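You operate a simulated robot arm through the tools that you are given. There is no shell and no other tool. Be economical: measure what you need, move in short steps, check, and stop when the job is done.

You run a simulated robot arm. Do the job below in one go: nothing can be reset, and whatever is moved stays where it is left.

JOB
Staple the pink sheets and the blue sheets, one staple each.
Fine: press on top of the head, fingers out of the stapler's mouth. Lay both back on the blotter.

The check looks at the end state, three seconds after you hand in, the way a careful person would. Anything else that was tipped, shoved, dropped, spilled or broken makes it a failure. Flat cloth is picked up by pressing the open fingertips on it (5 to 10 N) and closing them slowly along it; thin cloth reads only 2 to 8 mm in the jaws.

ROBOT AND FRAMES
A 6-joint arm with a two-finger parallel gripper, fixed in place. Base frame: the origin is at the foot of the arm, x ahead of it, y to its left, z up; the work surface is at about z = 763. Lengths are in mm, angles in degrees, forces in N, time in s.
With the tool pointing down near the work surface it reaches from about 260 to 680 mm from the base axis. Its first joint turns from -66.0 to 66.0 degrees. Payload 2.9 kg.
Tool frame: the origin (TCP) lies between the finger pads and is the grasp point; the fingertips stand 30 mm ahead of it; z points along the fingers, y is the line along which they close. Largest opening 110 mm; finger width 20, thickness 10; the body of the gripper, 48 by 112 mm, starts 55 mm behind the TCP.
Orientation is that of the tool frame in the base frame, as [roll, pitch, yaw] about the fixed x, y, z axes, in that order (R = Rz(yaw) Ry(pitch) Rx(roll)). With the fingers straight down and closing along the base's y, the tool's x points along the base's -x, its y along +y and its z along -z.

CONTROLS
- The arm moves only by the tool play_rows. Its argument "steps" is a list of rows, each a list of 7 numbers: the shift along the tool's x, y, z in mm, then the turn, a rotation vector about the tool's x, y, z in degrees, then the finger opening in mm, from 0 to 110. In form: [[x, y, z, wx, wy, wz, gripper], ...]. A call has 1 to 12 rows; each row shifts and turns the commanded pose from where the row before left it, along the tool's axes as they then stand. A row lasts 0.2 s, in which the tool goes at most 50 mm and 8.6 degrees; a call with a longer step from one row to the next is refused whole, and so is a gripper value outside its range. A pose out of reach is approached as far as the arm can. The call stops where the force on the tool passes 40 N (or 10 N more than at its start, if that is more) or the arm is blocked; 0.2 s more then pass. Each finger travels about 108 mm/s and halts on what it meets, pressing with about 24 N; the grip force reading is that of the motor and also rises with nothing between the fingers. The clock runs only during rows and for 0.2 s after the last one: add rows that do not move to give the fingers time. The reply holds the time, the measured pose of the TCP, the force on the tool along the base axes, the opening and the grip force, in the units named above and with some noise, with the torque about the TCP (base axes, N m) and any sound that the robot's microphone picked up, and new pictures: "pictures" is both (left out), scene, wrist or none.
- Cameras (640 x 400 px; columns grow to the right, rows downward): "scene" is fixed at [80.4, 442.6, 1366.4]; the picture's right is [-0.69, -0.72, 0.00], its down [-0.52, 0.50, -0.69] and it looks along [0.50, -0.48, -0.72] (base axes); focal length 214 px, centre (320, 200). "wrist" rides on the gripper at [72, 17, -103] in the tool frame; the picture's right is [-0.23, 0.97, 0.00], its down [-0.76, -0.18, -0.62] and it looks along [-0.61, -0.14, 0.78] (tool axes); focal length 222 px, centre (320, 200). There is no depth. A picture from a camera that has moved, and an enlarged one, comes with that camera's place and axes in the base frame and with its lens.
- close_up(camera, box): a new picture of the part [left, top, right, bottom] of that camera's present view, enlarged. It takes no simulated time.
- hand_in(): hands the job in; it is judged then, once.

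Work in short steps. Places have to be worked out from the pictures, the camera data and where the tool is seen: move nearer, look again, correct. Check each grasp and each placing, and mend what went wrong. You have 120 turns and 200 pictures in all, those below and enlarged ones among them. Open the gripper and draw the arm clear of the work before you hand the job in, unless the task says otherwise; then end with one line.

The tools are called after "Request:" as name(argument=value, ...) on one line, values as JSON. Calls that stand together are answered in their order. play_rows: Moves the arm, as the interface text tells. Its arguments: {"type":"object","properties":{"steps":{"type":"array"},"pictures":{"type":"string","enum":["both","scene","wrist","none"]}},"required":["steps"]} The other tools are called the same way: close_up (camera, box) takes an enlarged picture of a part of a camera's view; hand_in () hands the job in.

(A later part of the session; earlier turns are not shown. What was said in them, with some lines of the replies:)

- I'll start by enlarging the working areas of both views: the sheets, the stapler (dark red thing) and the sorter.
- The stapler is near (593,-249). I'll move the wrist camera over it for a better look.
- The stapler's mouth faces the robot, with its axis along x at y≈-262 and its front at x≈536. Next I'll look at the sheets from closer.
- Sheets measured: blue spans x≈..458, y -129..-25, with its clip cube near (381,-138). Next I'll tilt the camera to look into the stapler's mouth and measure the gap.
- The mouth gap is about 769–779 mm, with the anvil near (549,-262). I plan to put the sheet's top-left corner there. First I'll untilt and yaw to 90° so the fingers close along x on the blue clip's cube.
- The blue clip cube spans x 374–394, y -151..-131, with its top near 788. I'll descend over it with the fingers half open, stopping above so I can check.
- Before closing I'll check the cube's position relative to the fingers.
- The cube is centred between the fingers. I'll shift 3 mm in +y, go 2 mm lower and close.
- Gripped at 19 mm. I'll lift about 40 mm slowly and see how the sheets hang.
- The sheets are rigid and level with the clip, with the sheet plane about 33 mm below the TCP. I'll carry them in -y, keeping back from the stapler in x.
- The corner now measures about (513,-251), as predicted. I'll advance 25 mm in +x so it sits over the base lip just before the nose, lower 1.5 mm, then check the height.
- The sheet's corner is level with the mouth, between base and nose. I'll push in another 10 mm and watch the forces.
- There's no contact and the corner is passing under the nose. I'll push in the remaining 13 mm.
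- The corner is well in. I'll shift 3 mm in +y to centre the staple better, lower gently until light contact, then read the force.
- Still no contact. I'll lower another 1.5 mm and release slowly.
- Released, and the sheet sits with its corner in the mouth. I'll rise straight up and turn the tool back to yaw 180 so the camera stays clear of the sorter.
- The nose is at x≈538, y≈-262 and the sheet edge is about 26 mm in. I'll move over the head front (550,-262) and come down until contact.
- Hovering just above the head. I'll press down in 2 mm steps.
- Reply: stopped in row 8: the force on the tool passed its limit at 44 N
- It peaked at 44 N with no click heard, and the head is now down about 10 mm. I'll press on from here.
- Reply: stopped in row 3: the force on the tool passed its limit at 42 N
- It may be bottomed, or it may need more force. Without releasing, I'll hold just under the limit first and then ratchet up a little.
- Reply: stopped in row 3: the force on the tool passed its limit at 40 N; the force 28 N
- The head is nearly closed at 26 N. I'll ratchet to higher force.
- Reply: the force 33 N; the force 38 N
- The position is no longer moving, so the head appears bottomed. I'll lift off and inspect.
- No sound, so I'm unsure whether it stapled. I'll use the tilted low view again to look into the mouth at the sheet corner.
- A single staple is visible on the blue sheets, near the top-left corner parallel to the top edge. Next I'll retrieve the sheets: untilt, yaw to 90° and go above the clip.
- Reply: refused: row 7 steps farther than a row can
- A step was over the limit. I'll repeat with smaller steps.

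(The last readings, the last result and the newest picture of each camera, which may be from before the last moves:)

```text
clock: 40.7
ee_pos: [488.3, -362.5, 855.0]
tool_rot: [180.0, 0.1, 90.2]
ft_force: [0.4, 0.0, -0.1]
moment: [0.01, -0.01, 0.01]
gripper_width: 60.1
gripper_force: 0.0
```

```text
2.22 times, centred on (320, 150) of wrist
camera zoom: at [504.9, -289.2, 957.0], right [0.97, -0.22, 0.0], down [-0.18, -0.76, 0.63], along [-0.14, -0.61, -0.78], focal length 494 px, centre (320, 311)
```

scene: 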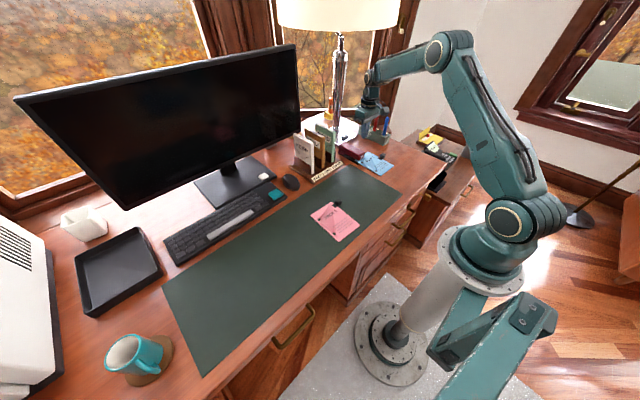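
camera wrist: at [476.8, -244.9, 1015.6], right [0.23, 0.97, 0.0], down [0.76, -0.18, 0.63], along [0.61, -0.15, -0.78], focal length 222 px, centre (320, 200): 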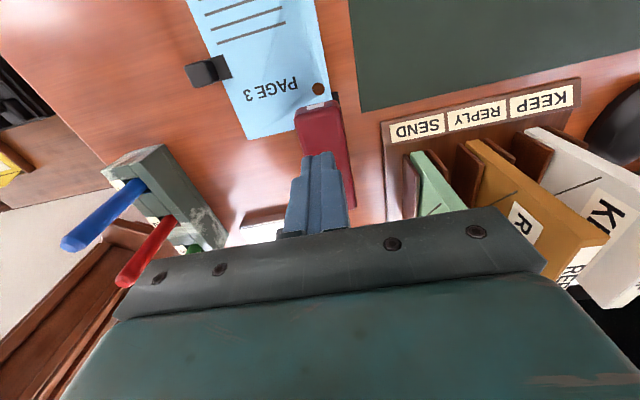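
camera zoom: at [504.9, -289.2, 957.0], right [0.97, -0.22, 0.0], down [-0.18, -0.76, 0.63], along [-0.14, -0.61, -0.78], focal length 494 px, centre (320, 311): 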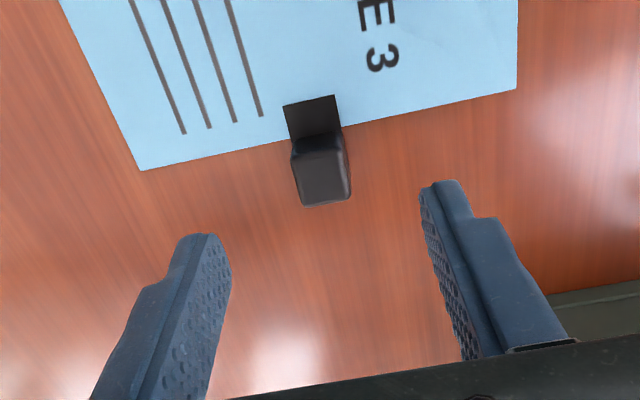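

The clip is centred between the fingers. I'll descend, grip, lift 4 mm and pull straight back in -x.

Request:
play_rows(steps=[[-1, 0, 25, 0, 0, 0, 60], [0, 0, 20, 0, 0, 0, 60], [0, 0, 12, 0, 0, 0, 60], [0, 0, 0, 0, 0, 0, 40], [0, 0, 0, 0, 0, 0, 22], [0, 0, 0, 0, 0, 0, 14], [0, 0, 0, 0, 0, 0, 14], [0, 0, 0, 0, 0, 0, 14]], pictures="none")

```text
clock: 42.5
ee_pos: [489.2, -366.4, 798.8]
tool_rot: [179.9, 0.2, 90.2]
ft_force: [-0.6, 0.7, 2.8]
moment: [0.26, -0.13, 0.07]
gripper_width: 19.0
gripper_force: 24.2
```

Gripped at 19 mm. Pulling back now.

Request:
play_rows(steps=[[0, 0, -4, 0, 0, 0, 14], [0, -8, 0, 0, 0, 0, 14], [0, -12, 0, 0, 0, 0, 14], [0, -15, 0, 0, 0, 0, 14], [0, -20, 0, 0, 0, 0, 14], [0, 0, 0, 0, 0, 0, 14]], pictures="none")

Request:
close_up(camera="scene", box=[330, 120, 410, 184])

```text
clock: 43.9
ee_pos: [433.8, -366.3, 801.0]
tool_rot: [180.0, 0.2, 90.2]
ft_force: [0.4, 0.0, -0.3]
moment: [0.0, 0.03, -0.01]
gripper_width: 19.2
gripper_force: 24.0
```

```text
6.25 times, centred on (370, 152) of scene
camera zoom: at [80.4, 442.6, 1366.4], right [-0.69, -0.72, 0.0], down [-0.52, 0.5, -0.69], along [0.5, -0.48, -0.72], focal length 1340 px, centre (8, 500)
```

zoom: 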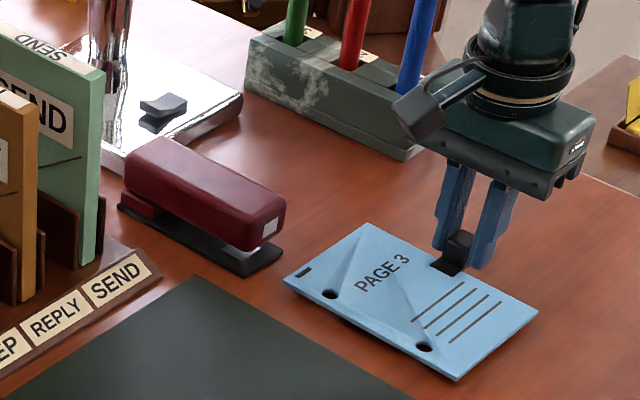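

The staple is in and the stapler hasn't moved. I'll lift and carry the blue sheets back to their original spot on the blotter.

Request:
play_rows(steps=[[0, 0, -40, 0, 0, 0, 14], [20, -10, 0, 0, 0, 0, 14], [45, -10, 0, 0, 0, 0, 14], [45, -10, 0, 0, 0, 0, 14], [45, -10, 0, 0, 0, 0, 14], [45, -10, 0, 0, 0, 0, 14], [25, 0, 0, 0, 0, 0, 14], [0, 0, 20, 0, 0, 0, 14], [0, 0, 13, 0, 0, 0, 14], [0, 0, 0, 0, 0, 0, 14]], pictures="wrist")

Request:
close_up(camera="scene", box=[300, 140, 410, 250])

```text
clock: 46.1
ee_pos: [382.3, -141.9, 810.8]
tool_rot: [179.9, 0.2, 90.2]
ft_force: [0.7, -1.2, -0.1]
moment: [0.0, -0.02, -0.01]
gripper_width: 18.7
gripper_force: 23.9
camera wrist: at [399.8, -68.5, 911.7], right [0.97, -0.22, 0.0], down [-0.18, -0.76, 0.63], along [-0.14, -0.61, -0.78], focal length 222 px, centre (320, 200)
```

wrist: 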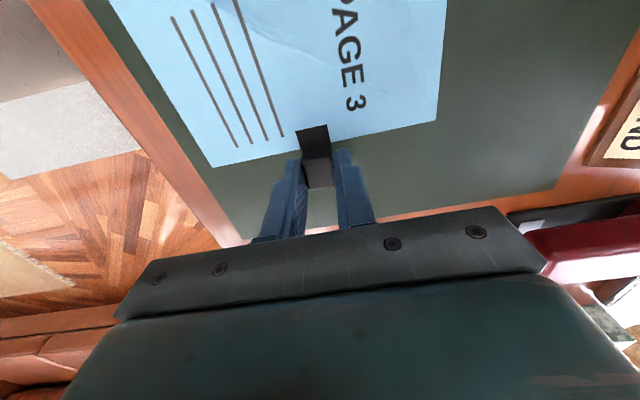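

```text
3.64 times, centred on (355, 195) of scene
camera zoom: at [80.4, 442.6, 1366.4], right [-0.69, -0.72, 0.0], down [-0.52, 0.5, -0.69], along [0.5, -0.48, -0.72], focal length 780 px, centre (193, 218)
```

zoom: 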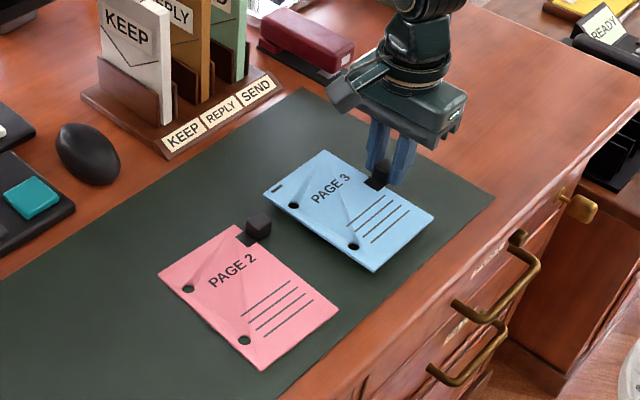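

It's over its original spot. I'll lower about 10 mm in small steps and release.

Request:
play_rows(steps=[[0, 2, 5, 0, 0, 0, 14], [0, 0, 3, 0, 0, 0, 14], [0, 0, 2, 0, 0, 0, 14], [0, 0, 1, 0, 0, 0, 14], [0, 0, 0, 0, 0, 0, 14]], pictures="none")

```text
clock: 47.3
ee_pos: [385.8, -141.9, 797.8]
tool_rot: [180.0, 0.3, 90.2]
ft_force: [-0.2, -0.9, 2.1]
moment: [-0.05, 0.22, 0.07]
gripper_width: 18.8
gripper_force: 24.1
```

Light contact of 2 N. I'll release and rise.

Request:
play_rows(steps=[[0, 0, 0, 0, 0, 0, 22], [0, 0, 0, 0, 0, 0, 30], [0, 0, 0, 0, 0, 0, 44], [0, 0, 0, 0, 0, 0, 50], [0, 0, -20, 0, 0, 0, 50], [0, 0, -45, 0, 0, 0, 60], [0, 0, -35, 0, 0, 0, 60], [45, 10, 0, 0, 0, 0, 60], [45, 15, 0, 0, 0, 0, 60], [40, 18, 0, 0, 0, 0, 60], [0, 0, 0, 0, 0, 0, 60]], pictures="wrist")

Request:
close_up(camera="wrist", box=[230, 0, 430, 150])

Request:
close_up(camera="scene", box=[300, 140, 410, 250])

```text
clock: 49.7
ee_pos: [427.1, -12.1, 900.4]
tool_rot: [179.9, 0.2, 90.2]
ft_force: [-0.3, -0.4, 0.4]
moment: [0.02, 0.02, -0.02]
gripper_width: 59.7
gripper_force: 0.1
camera wrist: at [443.9, 61.7, 1003.0], right [0.97, -0.22, 0.0], down [-0.18, -0.76, 0.63], along [-0.14, -0.61, -0.78], focal length 222 px, centre (320, 200)
```

wrist: 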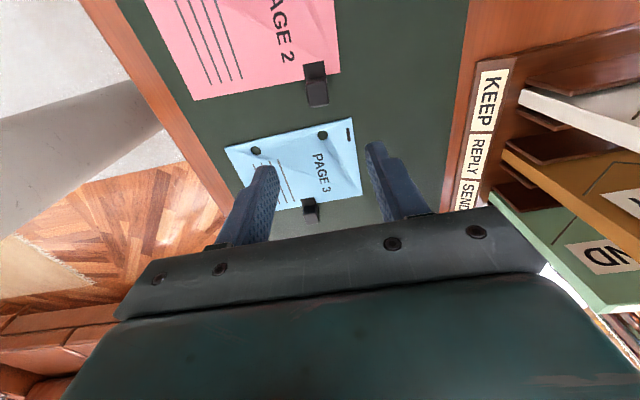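

```text
2.67 times, centred on (330, 75) of wrist
camera zoom: at [443.9, 61.7, 1003.0], right [0.97, -0.22, 0.0], down [-0.18, -0.76, 0.63], along [-0.14, -0.61, -0.78], focal length 592 px, centre (293, 533)
```

zoom: 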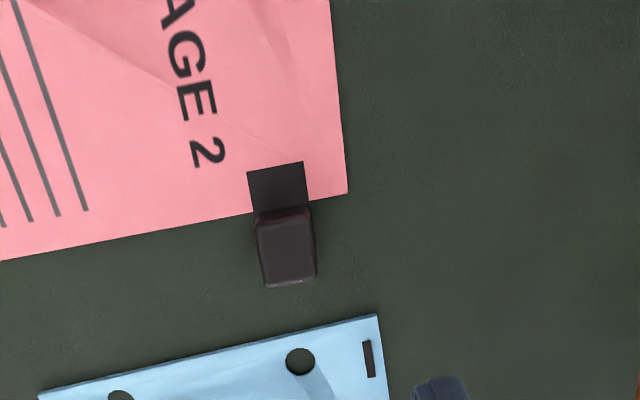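

```text
3.64 times, centred on (355, 195) of scene
camera zoom: at [80.4, 442.6, 1366.4], right [-0.69, -0.72, 0.0], down [-0.52, 0.5, -0.69], along [0.5, -0.48, -0.72], focal length 780 px, centre (193, 218)
```

zoom: 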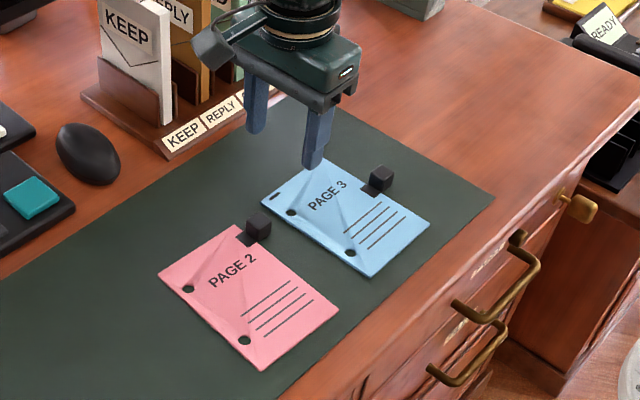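

The blue sheets lie on the blotter with one staple. The pink clip is at (431,12), with the sheet yawed about -3° and its top-left corner about (+25,+115) from the clip. I'll descend on it with a matching yaw.

Request:
play_rows(steps=[[23.5, 4, 20, 0, 0, 3, 60], [0, 0, 35, 0, 0, 0, 60], [0, 0, 25, 0, 0, 0, 60], [0, 0, 15, 0, 0, 0, 60], [0, 0, 0, 0, 0, 0, 60]], pictures="none")

Request:
close_up(camera="wrist", box=[220, 90, 420, 230])

```text
clock: 50.9
ee_pos: [430.6, 14.4, 801.8]
tool_rot: [180.0, 0.3, 87.1]
ft_force: [0.4, 0.3, -0.6]
moment: [-0.02, 0.0, 0.0]
gripper_width: 59.9
gripper_force: 0.1
```

```text
2.86 times, centred on (320, 160) of wrist
camera zoom: at [450.5, 86.5, 905.8], right [0.96, -0.27, 0.0], down [-0.22, -0.75, 0.63], along [-0.17, -0.6, -0.78], focal length 635 px, centre (320, 314)
```

zoom: 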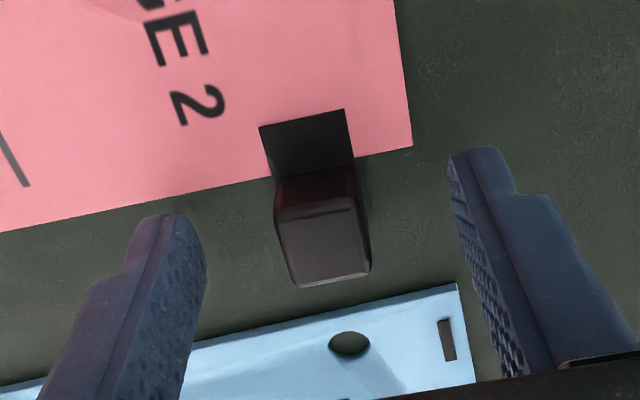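

The cube sits slightly to the +x side of centre. I'll shift 2.5 mm, go down 3.5 mm and close slowly.

Request:
play_rows(steps=[[0, 2.5, 3.5, 0, 0, 0, 60], [0, 0, 0, 0, 0, 0, 40], [0, 0, 0, 0, 0, 0, 30], [0, 0, 0, 0, 0, 0, 22], [0, 0, 0, 0, 0, 0, 14], [0, 0, 0, 0, 0, 0, 14], [0, 0, 0, 0, 0, 0, 14]], pictures="none")

Request:
close_up(camera="wrist", box=[200, 0, 520, 200])

```text
clock: 52.5
ee_pos: [432.1, 13.4, 799.3]
tool_rot: [179.9, 0.3, 87.2]
ft_force: [-0.3, -0.5, 0.0]
moment: [-0.06, 0.0, 0.0]
gripper_width: 19.0
gripper_force: 24.2
```

```text
2.00 times, centred on (360, 100) of wrist
camera zoom: at [453.3, 85.4, 901.9], right [0.96, -0.27, 0.0], down [-0.22, -0.75, 0.63], along [-0.17, -0.6, -0.78], focal length 444 px, centre (240, 400)
```

zoom: 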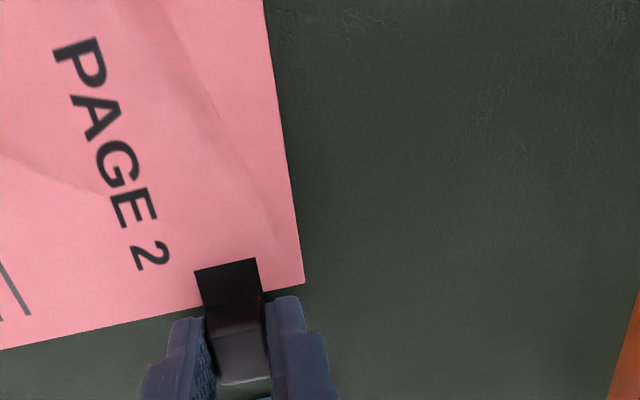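

Gripped at 19 mm. I'll lift, align the yaw to 90°, and carry in -y with the sheet kept short of the stapler.

Request:
play_rows(steps=[[0, 0, -5, 0, 0, 0, 14], [0, 0, -15, 0, 0, 0, 14], [0, 0, -27, 0, 0, -2.8, 14], [-26, 0, 0, 0, 0, 0, 14], [-45, 5, 0, 0, 0, 0, 14], [-45, 5, 0, 0, 0, 0, 14], [-45, 5, 0, 0, 0, 0, 14], [-45, 5, 0, 0, 0, 0, 14], [-45, 5, 0, 0, 0, 0, 14], [-45, 5, 0, 0, 0, 0, 14], [-45, 10, 0, 0, 0, 0, 14], [-35, 10, 0, 0, 0, 0, 14]], pictures="wrist")

Request:
close_up(camera="scene", box=[310, 110, 430, 210])

```text
clock: 55.1
ee_pos: [486.5, -365.7, 848.1]
tool_rot: [179.8, 0.2, 90.0]
ft_force: [0.5, -0.7, -0.1]
moment: [0.01, -0.01, -0.06]
gripper_width: 18.6
gripper_force: 23.7
camera wrist: at [502.4, -291.3, 950.5], right [0.97, -0.23, 0.0], down [-0.18, -0.76, 0.63], along [-0.14, -0.61, -0.78], focal length 222 px, centre (320, 200)
```

wrist: 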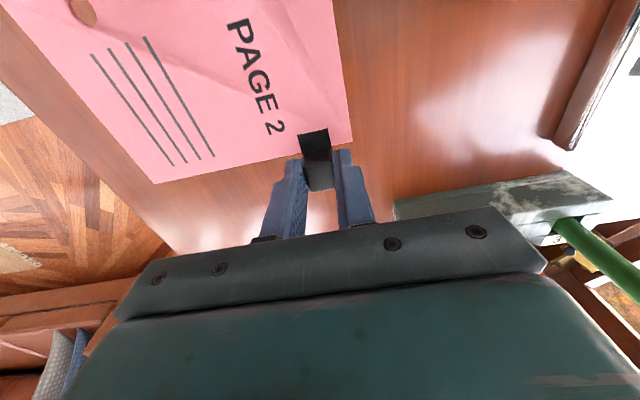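

```text
4.00 times, centred on (370, 160) of scene
camera zoom: at [80.4, 442.6, 1366.4], right [-0.69, -0.72, 0.0], down [-0.52, 0.5, -0.69], along [0.5, -0.48, -0.72], focal length 858 px, centre (120, 360)
```

zoom: 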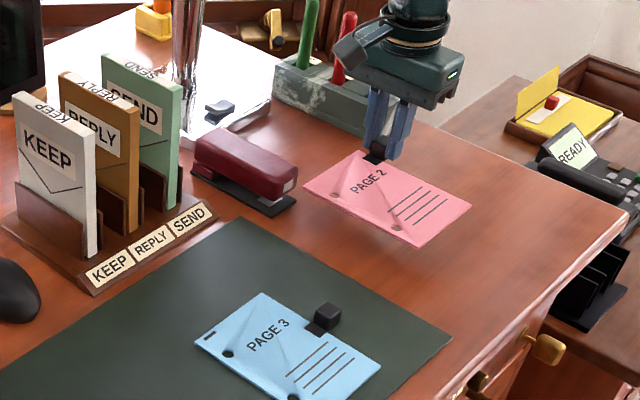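

The predicted corner (511,-251) agrees with the scene view. I'll lower to mouth height and advance to the lip.

Request:
play_rows(steps=[[3, 0, 20, 0, 0, 0, 14], [0, 0, 15, 0, 0, 0, 14], [0, 0, 6, 0, 0, 0, 14], [0, 10, 0, 0, 0, 0, 14], [0, 10, 0, 0, 0, 0, 14], [0, 6, 0, 0, 0, 0, 14], [0, 0, 0, 0, 0, 0, 14]], pictures="none")

Request:
close_up(camera="scene", box=[345, 130, 395, 170])

```text
clock: 56.7
ee_pos: [510.6, -361.2, 805.1]
tool_rot: [179.9, 0.2, 90.0]
ft_force: [-0.3, 0.1, -0.9]
moment: [-0.02, -0.02, 0.03]
gripper_width: 18.9
gripper_force: 23.4
```

```text
10.00 times, centred on (370, 150) of scene
camera zoom: at [80.4, 442.6, 1366.4], right [-0.69, -0.72, 0.0], down [-0.52, 0.5, -0.69], along [0.5, -0.48, -0.72], focal length 2145 px, centre (-180, 700)
```

zoom: 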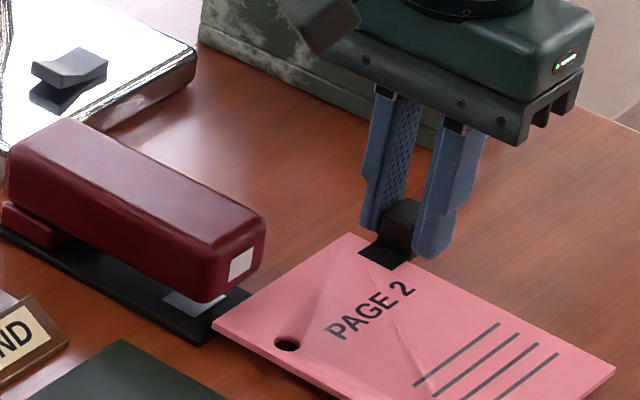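

The sheet is about 3 mm lower than the blue one was at this point, so I'll raise it 3 mm and then insert.

Request:
play_rows(steps=[[0, 0, -3, 0, 0, 0, 14], [0, 5, 0, 0, 0, 0, 14], [0, 5, 0, 0, 0, 0, 14], [0, 0, 0, 0, 0, 0, 14]], pictures="none")

Request:
close_up(camera="scene", box=[345, 130, 385, 162])

```text
clock: 57.7
ee_pos: [518.5, -362.0, 808.0]
tool_rot: [179.8, 0.2, 90.1]
ft_force: [-0.3, -0.7, -0.6]
moment: [0.0, -0.06, 0.03]
gripper_width: 18.9
gripper_force: 23.9
```

```text
12.50 times, centred on (365, 146) of scene
camera zoom: at [80.4, 442.6, 1366.4], right [-0.69, -0.72, 0.0], down [-0.52, 0.5, -0.69], along [0.5, -0.48, -0.72], focal length 2681 px, centre (-242, 875)
```

zoom: 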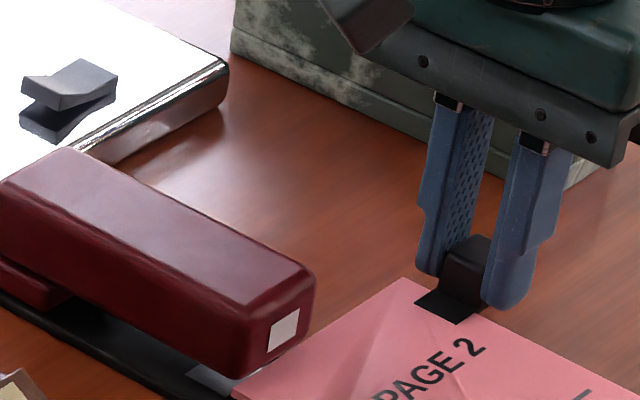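

That matches the blue insertion. I'll push the remaining 19 mm.

Request:
play_rows(steps=[[0, 5, 0, 0, 0, 0, 14], [0, 5, 0, 0, 0, 0, 14], [0, 5, 0, 0, 0, 0, 14], [0, 4, 0, 0, 0, 0, 14], [0, 0, 0, 0, 0, 0, 14]], pictures="none")

Request:
close_up(camera="scene", box=[340, 133, 400, 181])

```text
clock: 58.9
ee_pos: [537.8, -360.4, 807.8]
tool_rot: [179.9, 0.1, 89.9]
ft_force: [-0.2, 0.1, -0.4]
moment: [0.0, -0.01, -0.01]
gripper_width: 19.0
gripper_force: 23.4
```

```text
8.33 times, centred on (370, 157) of scene
camera zoom: at [80.4, 442.6, 1366.4], right [-0.69, -0.72, 0.0], down [-0.52, 0.5, -0.69], along [0.5, -0.48, -0.72], focal length 1787 px, centre (-97, 558)
```

zoom: 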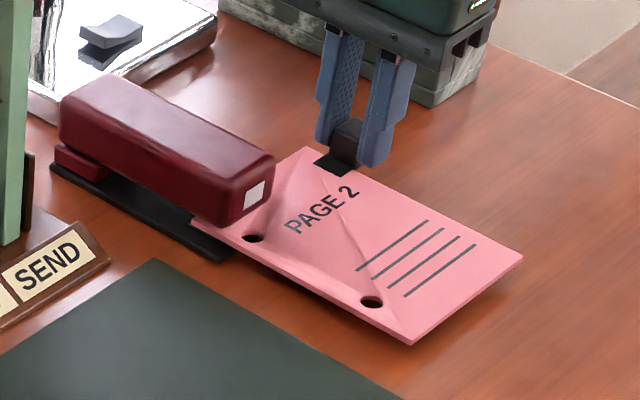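

The placement is nearly identical to the blue sheet's. I'll lower to TCP z≈801 and release.

Request:
play_rows(steps=[[0, 0, 3, 0, 0, 0, 14], [0, 0, 2, 0, 0, 0, 14], [0, 0, 1.5, 0, 0, 0, 14], [0, 0, 0, 0, 0, 0, 14], [0, 0, 0, 0, 0, 0, 22], [0, 0, 0, 0, 0, 0, 30], [0, 0, 0, 0, 0, 0, 44], [0, 0, 0, 0, 0, 0, 44]], pictures="none")

Request:
close_up(camera="scene", box=[340, 133, 400, 181])

```text
clock: 60.7
ee_pos: [537.9, -361.8, 801.7]
tool_rot: [180.0, 0.2, 90.0]
ft_force: [-0.3, 0.4, 0.1]
moment: [0.02, -0.02, 0.0]
gripper_width: 44.0
gripper_force: 0.1
```

```text
8.33 times, centred on (370, 157) of scene
camera zoom: at [80.4, 442.6, 1366.4], right [-0.69, -0.72, 0.0], down [-0.52, 0.5, -0.69], along [0.5, -0.48, -0.72], focal length 1787 px, centre (-97, 558)
```

zoom: 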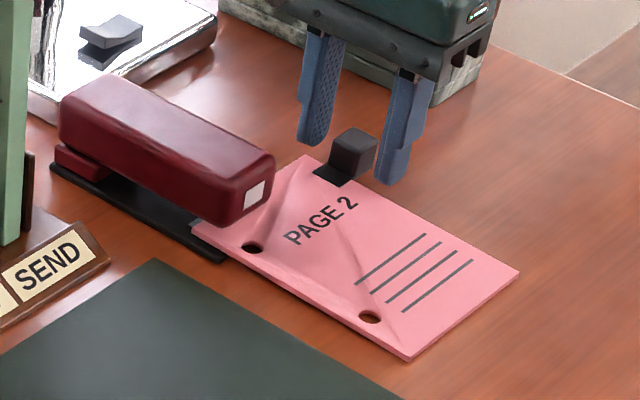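

Released cleanly. I'll rise, turn back to yaw 180 and go over the stapler head.

Request:
play_rows(steps=[[0, 0, -20, 0, 0, 0, 44], [0, 0, -45, 0, 0, 0, 44], [0, 0, -45, 0, 0, 0, 30], [25, -30, -10, 0, 0, 0, 10], [25, 0, 0, 0, 0, 0, 0], [0, 0, 0, 0, 0, -8.18, 0], [0, 0, 0, 0, 0, -8.18, 0], [0, 0, 0, 0, 0, -8.18, 0], [0, 0, 0, 0, 0, -8.18, 0], [0, 0, 0, 0, 0, -8.18, 0], [0, 0, 0, 0, 0, -8.18, 0], [0, 0, 0, 0, 0, -8.18, 0]], pictures="none")

Request:
play_rows(steps=[[0, 0, 0, 0, 0, -8.18, 0], [0, 0, 0, 0, 0, -8.18, 0], [0, 0, 0, 0, 0, -8.18, 0], [0, 0, 0, 0, 0, -8.2, 0], [-20, 25, 0, 0, 0, 0, 0], [-20, 25, 0, 0, 0, 0, 0], [0, 0, 0, 0, 0, 0, 0]], pictures="none")

Request:
close_up(camera="wrist", box=[200, 60, 400, 220])

```text
clock: 63.3
ee_pos: [508.2, -312.0, 923.0]
tool_rot: [-179.8, 0.3, 147.4]
ft_force: [0.0, -0.1, -0.6]
moment: [-0.02, -0.01, -0.01]
gripper_width: 0.0
gripper_force: 24.0
```

```text
clock: 64.9
ee_pos: [549.3, -260.6, 924.0]
tool_rot: [-179.9, 0.0, 180.0]
ft_force: [0.3, 0.2, -0.1]
moment: [0.0, 0.02, 0.02]
gripper_width: 0.0
gripper_force: 23.9
```

```text
2.50 times, centred on (300, 140) of wrist
camera zoom: at [477.2, -243.7, 1026.1], right [0.23, 0.97, 0.0], down [0.76, -0.17, 0.62], along [0.61, -0.14, -0.78], focal length 555 px, centre (370, 350)
```

zoom: 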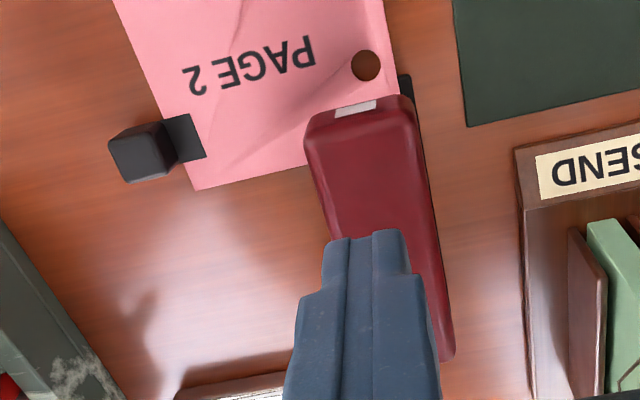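

The pink sheets are in place. I'll descend to just above the head and press as before.

Request:
play_rows(steps=[[0, 0, 35, 0, 0, 0, 0], [0, 0, 30, 0, 0, 0, 0], [0, 0, 13, 0, 0, 0, 0], [0, 0, 2, 0, 0, 0, 0], [0, 0, 2, 0, 0, 0, 0], [0, 0, 2, 0, 0, 0, 0], [0, 0, 2, 0, 0, 0, 0], [0, 0, 2, 0, 0, 0, 0], [0, 0, 2, 0, 0, 0, 0], [0, 0, 2, 0, 0, 0, 0], [0, 0, 2, 0, 0, 0, 0]], pictures="none")

```text
clock: 67.3
ee_pos: [548.5, -263.2, 834.0]
tool_rot: [-179.6, 0.4, 179.9]
ft_force: [-4.3, 2.0, 9.1]
moment: [0.11, 0.07, 0.03]
gripper_width: 0.2
gripper_force: 23.7
stopped in row 11: the force on the tool passed its limit at 43 N (the readings are from after the stop); the commanded pose is now the measured one
```

Same behaviour as before. I'll repeat the second push without releasing, to match the blue stapling.

Request:
play_rows(steps=[[0, 0, 1, 0, 0, 0, 0], [0, 0, 1, 0, 0, 0, 0], [0, 0, 1, 0, 0, 0, 0], [0, 0, 0, 0, 0, 0, 0]], pictures="none")

Request:
play_rows(steps=[[0, 0, 1, 0, 0, 0, 0], [0, 0, 0.7, 0, 0, 0, 0], [0, 0, 0.3, 0, 0, 0, 0], [0, 0, 0, 0, 0, 0, 0]], pictures="none")

Request:
play_rows(steps=[[0, 0, -3, 0, 0, 0, 0], [0, 0, -5, 0, 0, 0, 0], [0, 0, -30, 0, 0, 0, 0], [0, 0, -42, 0, 0, 0, 0], [46, 7, 0, 0, 0, 0, 40], [46, 7, 0, 0, 0, 0, 80], [47, 7, 0, 0, 0, 0, 110], [0, 0, 44, 0, 0, 0, 110], [0, 0, 44, 0, 0, 0, 110], [0, 0, 0, 0, 0, 0, 110]], pictures="none")

```text
clock: 68.2
ee_pos: [550.0, -263.2, 832.5]
tool_rot: [-179.5, 0.4, 179.9]
ft_force: [-4.9, 1.3, 8.8]
moment: [0.06, 0.04, 0.03]
gripper_width: 0.3
gripper_force: 24.1
stopped in row 4: the force on the tool passed its limit at 43 N (the readings are from after the stop); the commanded pose is now the measured one
```

```text
clock: 69.2
ee_pos: [551.0, -262.4, 832.6]
tool_rot: [-179.5, 0.6, 179.9]
ft_force: [-11.3, 2.6, 31.5]
moment: [0.08, 0.0, -0.14]
gripper_width: 0.0
gripper_force: 23.8
```

```text
clock: 71.4
ee_pos: [412.8, -240.4, 822.5]
tool_rot: [-179.5, 0.4, 179.9]
ft_force: [-0.5, 0.0, -0.1]
moment: [-0.01, 0.05, 0.0]
gripper_width: 109.9
gripper_force: 0.1
```

Now I'll tilt and check for the staple on the pink corner.

Request:
play_rows(steps=[[0, 0, 0, 0, -8, 0, 110], [0, 0, 0, 0, -8, 0, 110], [0, 0, 0, 0, -8, 0, 110], [0, 0, 0, 0, -8, 0, 110], [0, 0, 0, 0, -3, 0, 110], [0, 0, 0, 0, 0, 0, 110]], pictures="none")

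Request:
close_up(camera="wrist", box=[280, 150, 360, 210])

```text
clock: 72.8
ee_pos: [411.6, -242.3, 821.9]
tool_rot: [-179.5, 35.4, -179.7]
ft_force: [0.7, -0.1, -0.5]
moment: [0.04, 0.02, -0.01]
gripper_width: 110.0
gripper_force: 0.0
```

```text
6.67 times, centred on (320, 180) of wrist
camera zoom: at [293.0, -223.7, 864.0], right [0.19, 0.97, 0.12], down [0.26, -0.17, 0.95], along [0.95, -0.14, -0.28], focal length 1481 px, centre (320, 333)
```

zoom: 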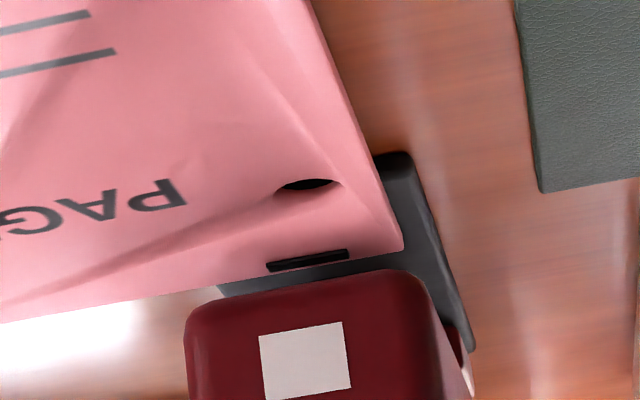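

The staple is in the pink sheets. I'll return to yaw 90° above the pink clip.

Request:
play_rows(steps=[[0, 0, -20, 0, 8, 0, 110], [0, 0, -20, 0, 8, 0, 110], [0, 0, -20, 0, 8, 0, 100], [0, 0, -20, 0, 8, 0, 90], [0, 0, -10, 0, 3.3, 0, 80], [0, 0, 0, 0, 0, 8.18, 60], [0, 0, 0, 0, 0, 8.18, 60], [0, 0, 0, 0, 0, 8.18, 60], [0, 0, 0, 0, 0, 8.18, 60], [0, 0, 0, 0, 0, 8.18, 60], [0, 0, 0, 0, 0, 8.18, 60], [0, 0, 0, 0, 0, 8.18, 60]], pictures="none")

Request:
play_rows(steps=[[0, 0, 0, 0, 0, 8.18, 60], [0, 0, 0, 0, 0, 8.18, 60], [0, 0, 0, 0, 0, 8.18, 60], [0, 0, 0, 0, 0, 8.18, 60], [-24, 32, 0, 0, 0, 0, 60], [-24, 32, 0, 0, 0, 0, 60], [-24, 32, 0, 0, 0, 0, 60], [-24, 32, 0, 0, 0, 0, 60], [-24, 30, 0, 0, 0, 0, 60], [0, 0, 30, 0, 0, 0, 60], [0, 0, 20, 0, 0, 0, 60], [0, 0, 0, 0, 0, 0, 60]], pictures="none")

Request:
close_up(camera="wrist", box=[200, 60, 440, 240])

```text
clock: 75.4
ee_pos: [378.7, -241.8, 904.7]
tool_rot: [-179.8, 0.3, 122.5]
ft_force: [0.4, 0.7, 0.3]
moment: [-0.01, -0.01, -0.01]
gripper_width: 59.7
gripper_force: 0.1
```

```text
clock: 78.0
ee_pos: [536.0, -361.0, 856.6]
tool_rot: [-180.0, 0.4, 89.8]
ft_force: [-0.3, -0.7, 0.2]
moment: [0.02, 0.0, 0.0]
gripper_width: 59.8
gripper_force: 0.0
```

```text
2.22 times, centred on (320, 150) of wrist
camera zoom: at [554.1, -288.0, 958.5], right [0.97, -0.23, 0.0], down [-0.18, -0.76, 0.63], along [-0.14, -0.61, -0.78], focal length 494 px, centre (320, 311)
```

zoom: 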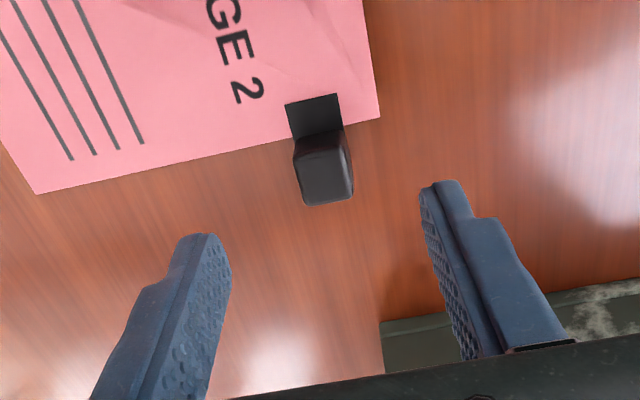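

Well aligned. I'll descend and grip.

Request:
play_rows(steps=[[-1, 0, 25, 0, 0, 0, 60], [0, 0, 20, 0, 0, 0, 60], [0, 0, 12, 0, 0, 0, 60], [0, 0, 0, 0, 0, 0, 40], [0, 0, 0, 0, 0, 0, 22], [0, 0, 0, 0, 0, 0, 14], [0, 0, 0, 0, 0, 0, 14], [0, 0, 0, 0, 0, 0, 14]], pictures="none")

Request:
play_rows(steps=[[0, 0, -4, 0, 0, 0, 14], [0, -8, 0, 0, 0, 0, 14], [0, -12, 0, 0, 0, 0, 14], [0, -15, 0, 0, 0, 0, 14], [0, -20, 0, 0, 0, 0, 14], [0, 0, 0, 0, 0, 0, 14]], pictures="none")

Request:
close_up(camera="scene", box=[330, 120, 410, 184])

```text
clock: 79.8
ee_pos: [538.2, -364.7, 797.6]
tool_rot: [-180.0, 0.4, 89.9]
ft_force: [0.1, 0.0, 0.4]
moment: [-0.04, -0.03, 0.0]
gripper_width: 18.9
gripper_force: 23.7
```

```text
clock: 81.2
ee_pos: [482.6, -361.5, 801.3]
tool_rot: [179.8, 0.4, 89.9]
ft_force: [0.0, 1.0, 0.6]
moment: [-0.02, -0.04, 0.0]
gripper_width: 18.8
gripper_force: 23.6
```

```text
6.25 times, centred on (370, 152) of scene
camera zoom: at [80.4, 442.6, 1366.4], right [-0.69, -0.72, 0.0], down [-0.52, 0.5, -0.69], along [0.5, -0.48, -0.72], focal length 1340 px, centre (8, 500)
```

zoom: 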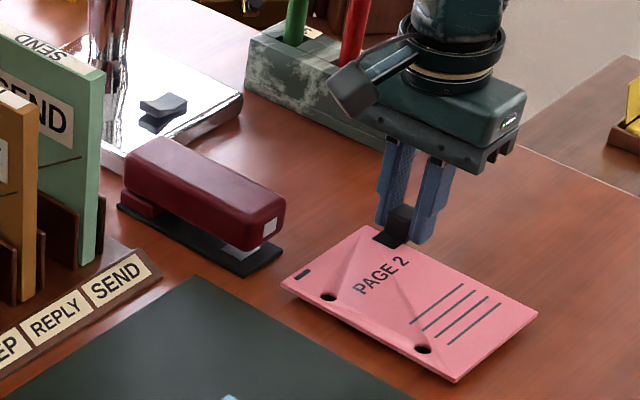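

Out cleanly with one staple. I'll carry the pink sheets back to their original place.

Request:
play_rows(steps=[[0, 0, -44, 0, 0, 0, 14], [25, -10, 0, 0, 0, 0, 14], [45, -10, 0, 0, 0, 0, 14], [45, -10, 0, 0, 0, 0, 14], [45, -10, 0, 0, 0, 0, 14], [45, -10, 0, 0, 0, 0, 14], [45, 0, 0, 0, 0, 0, 14], [45, 0, 0, 0, 0, 0, 14], [45, 0, 0, 0, 0, 0, 14], [35, 0, 0, 0, 0, 2.8, 14], [0, 0, 0, 0, 0, 0, 14]], pictures="none")

Request:
close_up(camera="scene", box=[290, 140, 400, 250])

```text
clock: 83.6
ee_pos: [430.2, 12.7, 839.8]
tool_rot: [179.9, 0.4, 87.1]
ft_force: [0.2, -0.1, -1.2]
moment: [0.0, -0.01, -0.02]
gripper_width: 18.8
gripper_force: 23.8
```

```text
3.64 times, centred on (345, 195) of scene
camera zoom: at [80.4, 442.6, 1366.4], right [-0.69, -0.72, 0.0], down [-0.52, 0.5, -0.69], along [0.5, -0.48, -0.72], focal length 780 px, centre (229, 218)
```

zoom: 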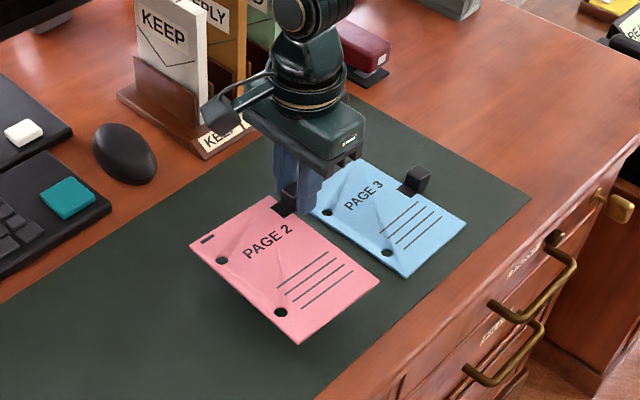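

Over its spot. I'll lower gently with a small +y margin from the blue sheet.

Request:
play_rows(steps=[[4, 2, 15, 0, 0, 0, 14], [0, 0, 13, 0, 0, 0, 14], [0, 0, 7, 0, 0, 0, 14], [0, 0, 3, 0, 0, 0, 14], [0, 0, 1.5, 0, 0, 0, 14], [0, 0, 0, 0, 0, 0, 14]], pictures="none")

```text
clock: 85.0
ee_pos: [434.8, 14.9, 802.2]
tool_rot: [179.9, 0.5, 87.0]
ft_force: [0.6, -0.3, -1.4]
moment: [0.01, -0.01, 0.03]
gripper_width: 18.7
gripper_force: 24.5
```

Request:
play_rows(steps=[[0, 0, 1.5, 0, 0, 0, 14], [0, 0, 1, 0, 0, 0, 14], [0, 0, 1, 0, 0, 0, 14], [0, 0, 0, 0, 0, 0, 14]], pictures="none")

```text
clock: 86.0
ee_pos: [435.4, 15.6, 799.2]
tool_rot: [179.9, 0.3, 87.1]
ft_force: [-0.1, 0.8, -0.3]
moment: [0.02, -0.01, 0.01]
gripper_width: 18.9
gripper_force: 23.5
```

The sheet is at blotter level. I'll release, rise and withdraw.

Request:
play_rows(steps=[[0, 0, 0, 0, 0, 0, 22], [0, 0, 0, 0, 0, 0, 30], [0, 0, 0, 0, 0, 0, 44], [0, 0, 0, 0, 0, 0, 50], [0, 0, -20, 0, 0, 0, 50], [0, 0, -45, 0, 0, 0, 60], [0, 0, -45, 0, 0, 0, 80], [0, 0, -45, 0, 0, 0, 110], [0, 0, -45, 0, 0, 0, 110], [40, -20, 0, 0, 0, 0, 110], [40, -20, 0, 0, 0, 0, 110], [0, 0, 0, 0, 0, 0, 110]], pictures="both")

Request:
close_up(camera="scene", box=[290, 130, 400, 240])

```text
clock: 88.6
ee_pos: [399.4, 99.6, 997.1]
tool_rot: [179.9, 0.5, 87.2]
ft_force: [-0.2, -0.4, -0.4]
moment: [0.01, 0.01, 0.01]
gripper_width: 110.2
gripper_force: 0.0
camera wrist: at [420.4, 171.5, 1099.1], right [0.96, -0.28, 0.0], down [-0.22, -0.75, 0.63], along [-0.17, -0.6, -0.78], focal length 222 px, centre (320, 200)
```

scene: 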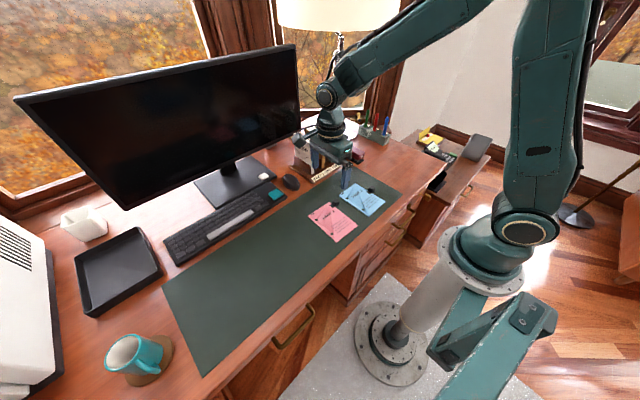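
wrist: 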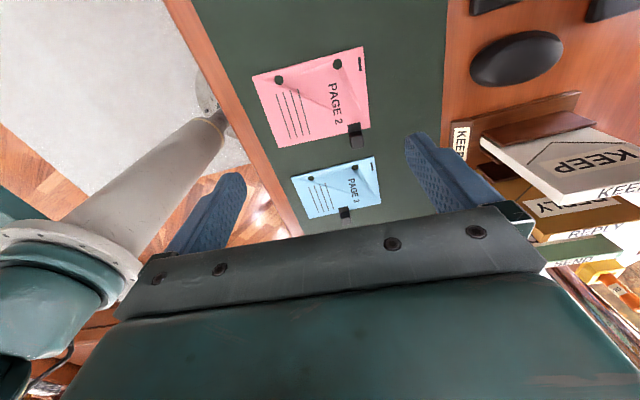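

```text
3.64 times, centred on (345, 185) of scene
camera zoom: at [80.4, 442.6, 1366.4], right [-0.69, -0.72, 0.0], down [-0.52, 0.5, -0.69], along [0.5, -0.48, -0.72], focal length 780 px, centre (229, 254)
```

zoom: 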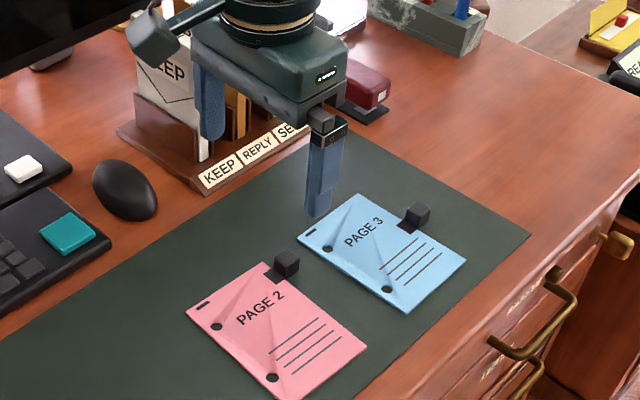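

Both sets lie flat on the blotter with one staple each. Everything else is undisturbed, and the arm is clear with the gripper open.

Request:
hand_in()

```text
The job is handed in.
```

The pink and blue sheets each have one staple, near the top-left corner, and both are back on the blotter.
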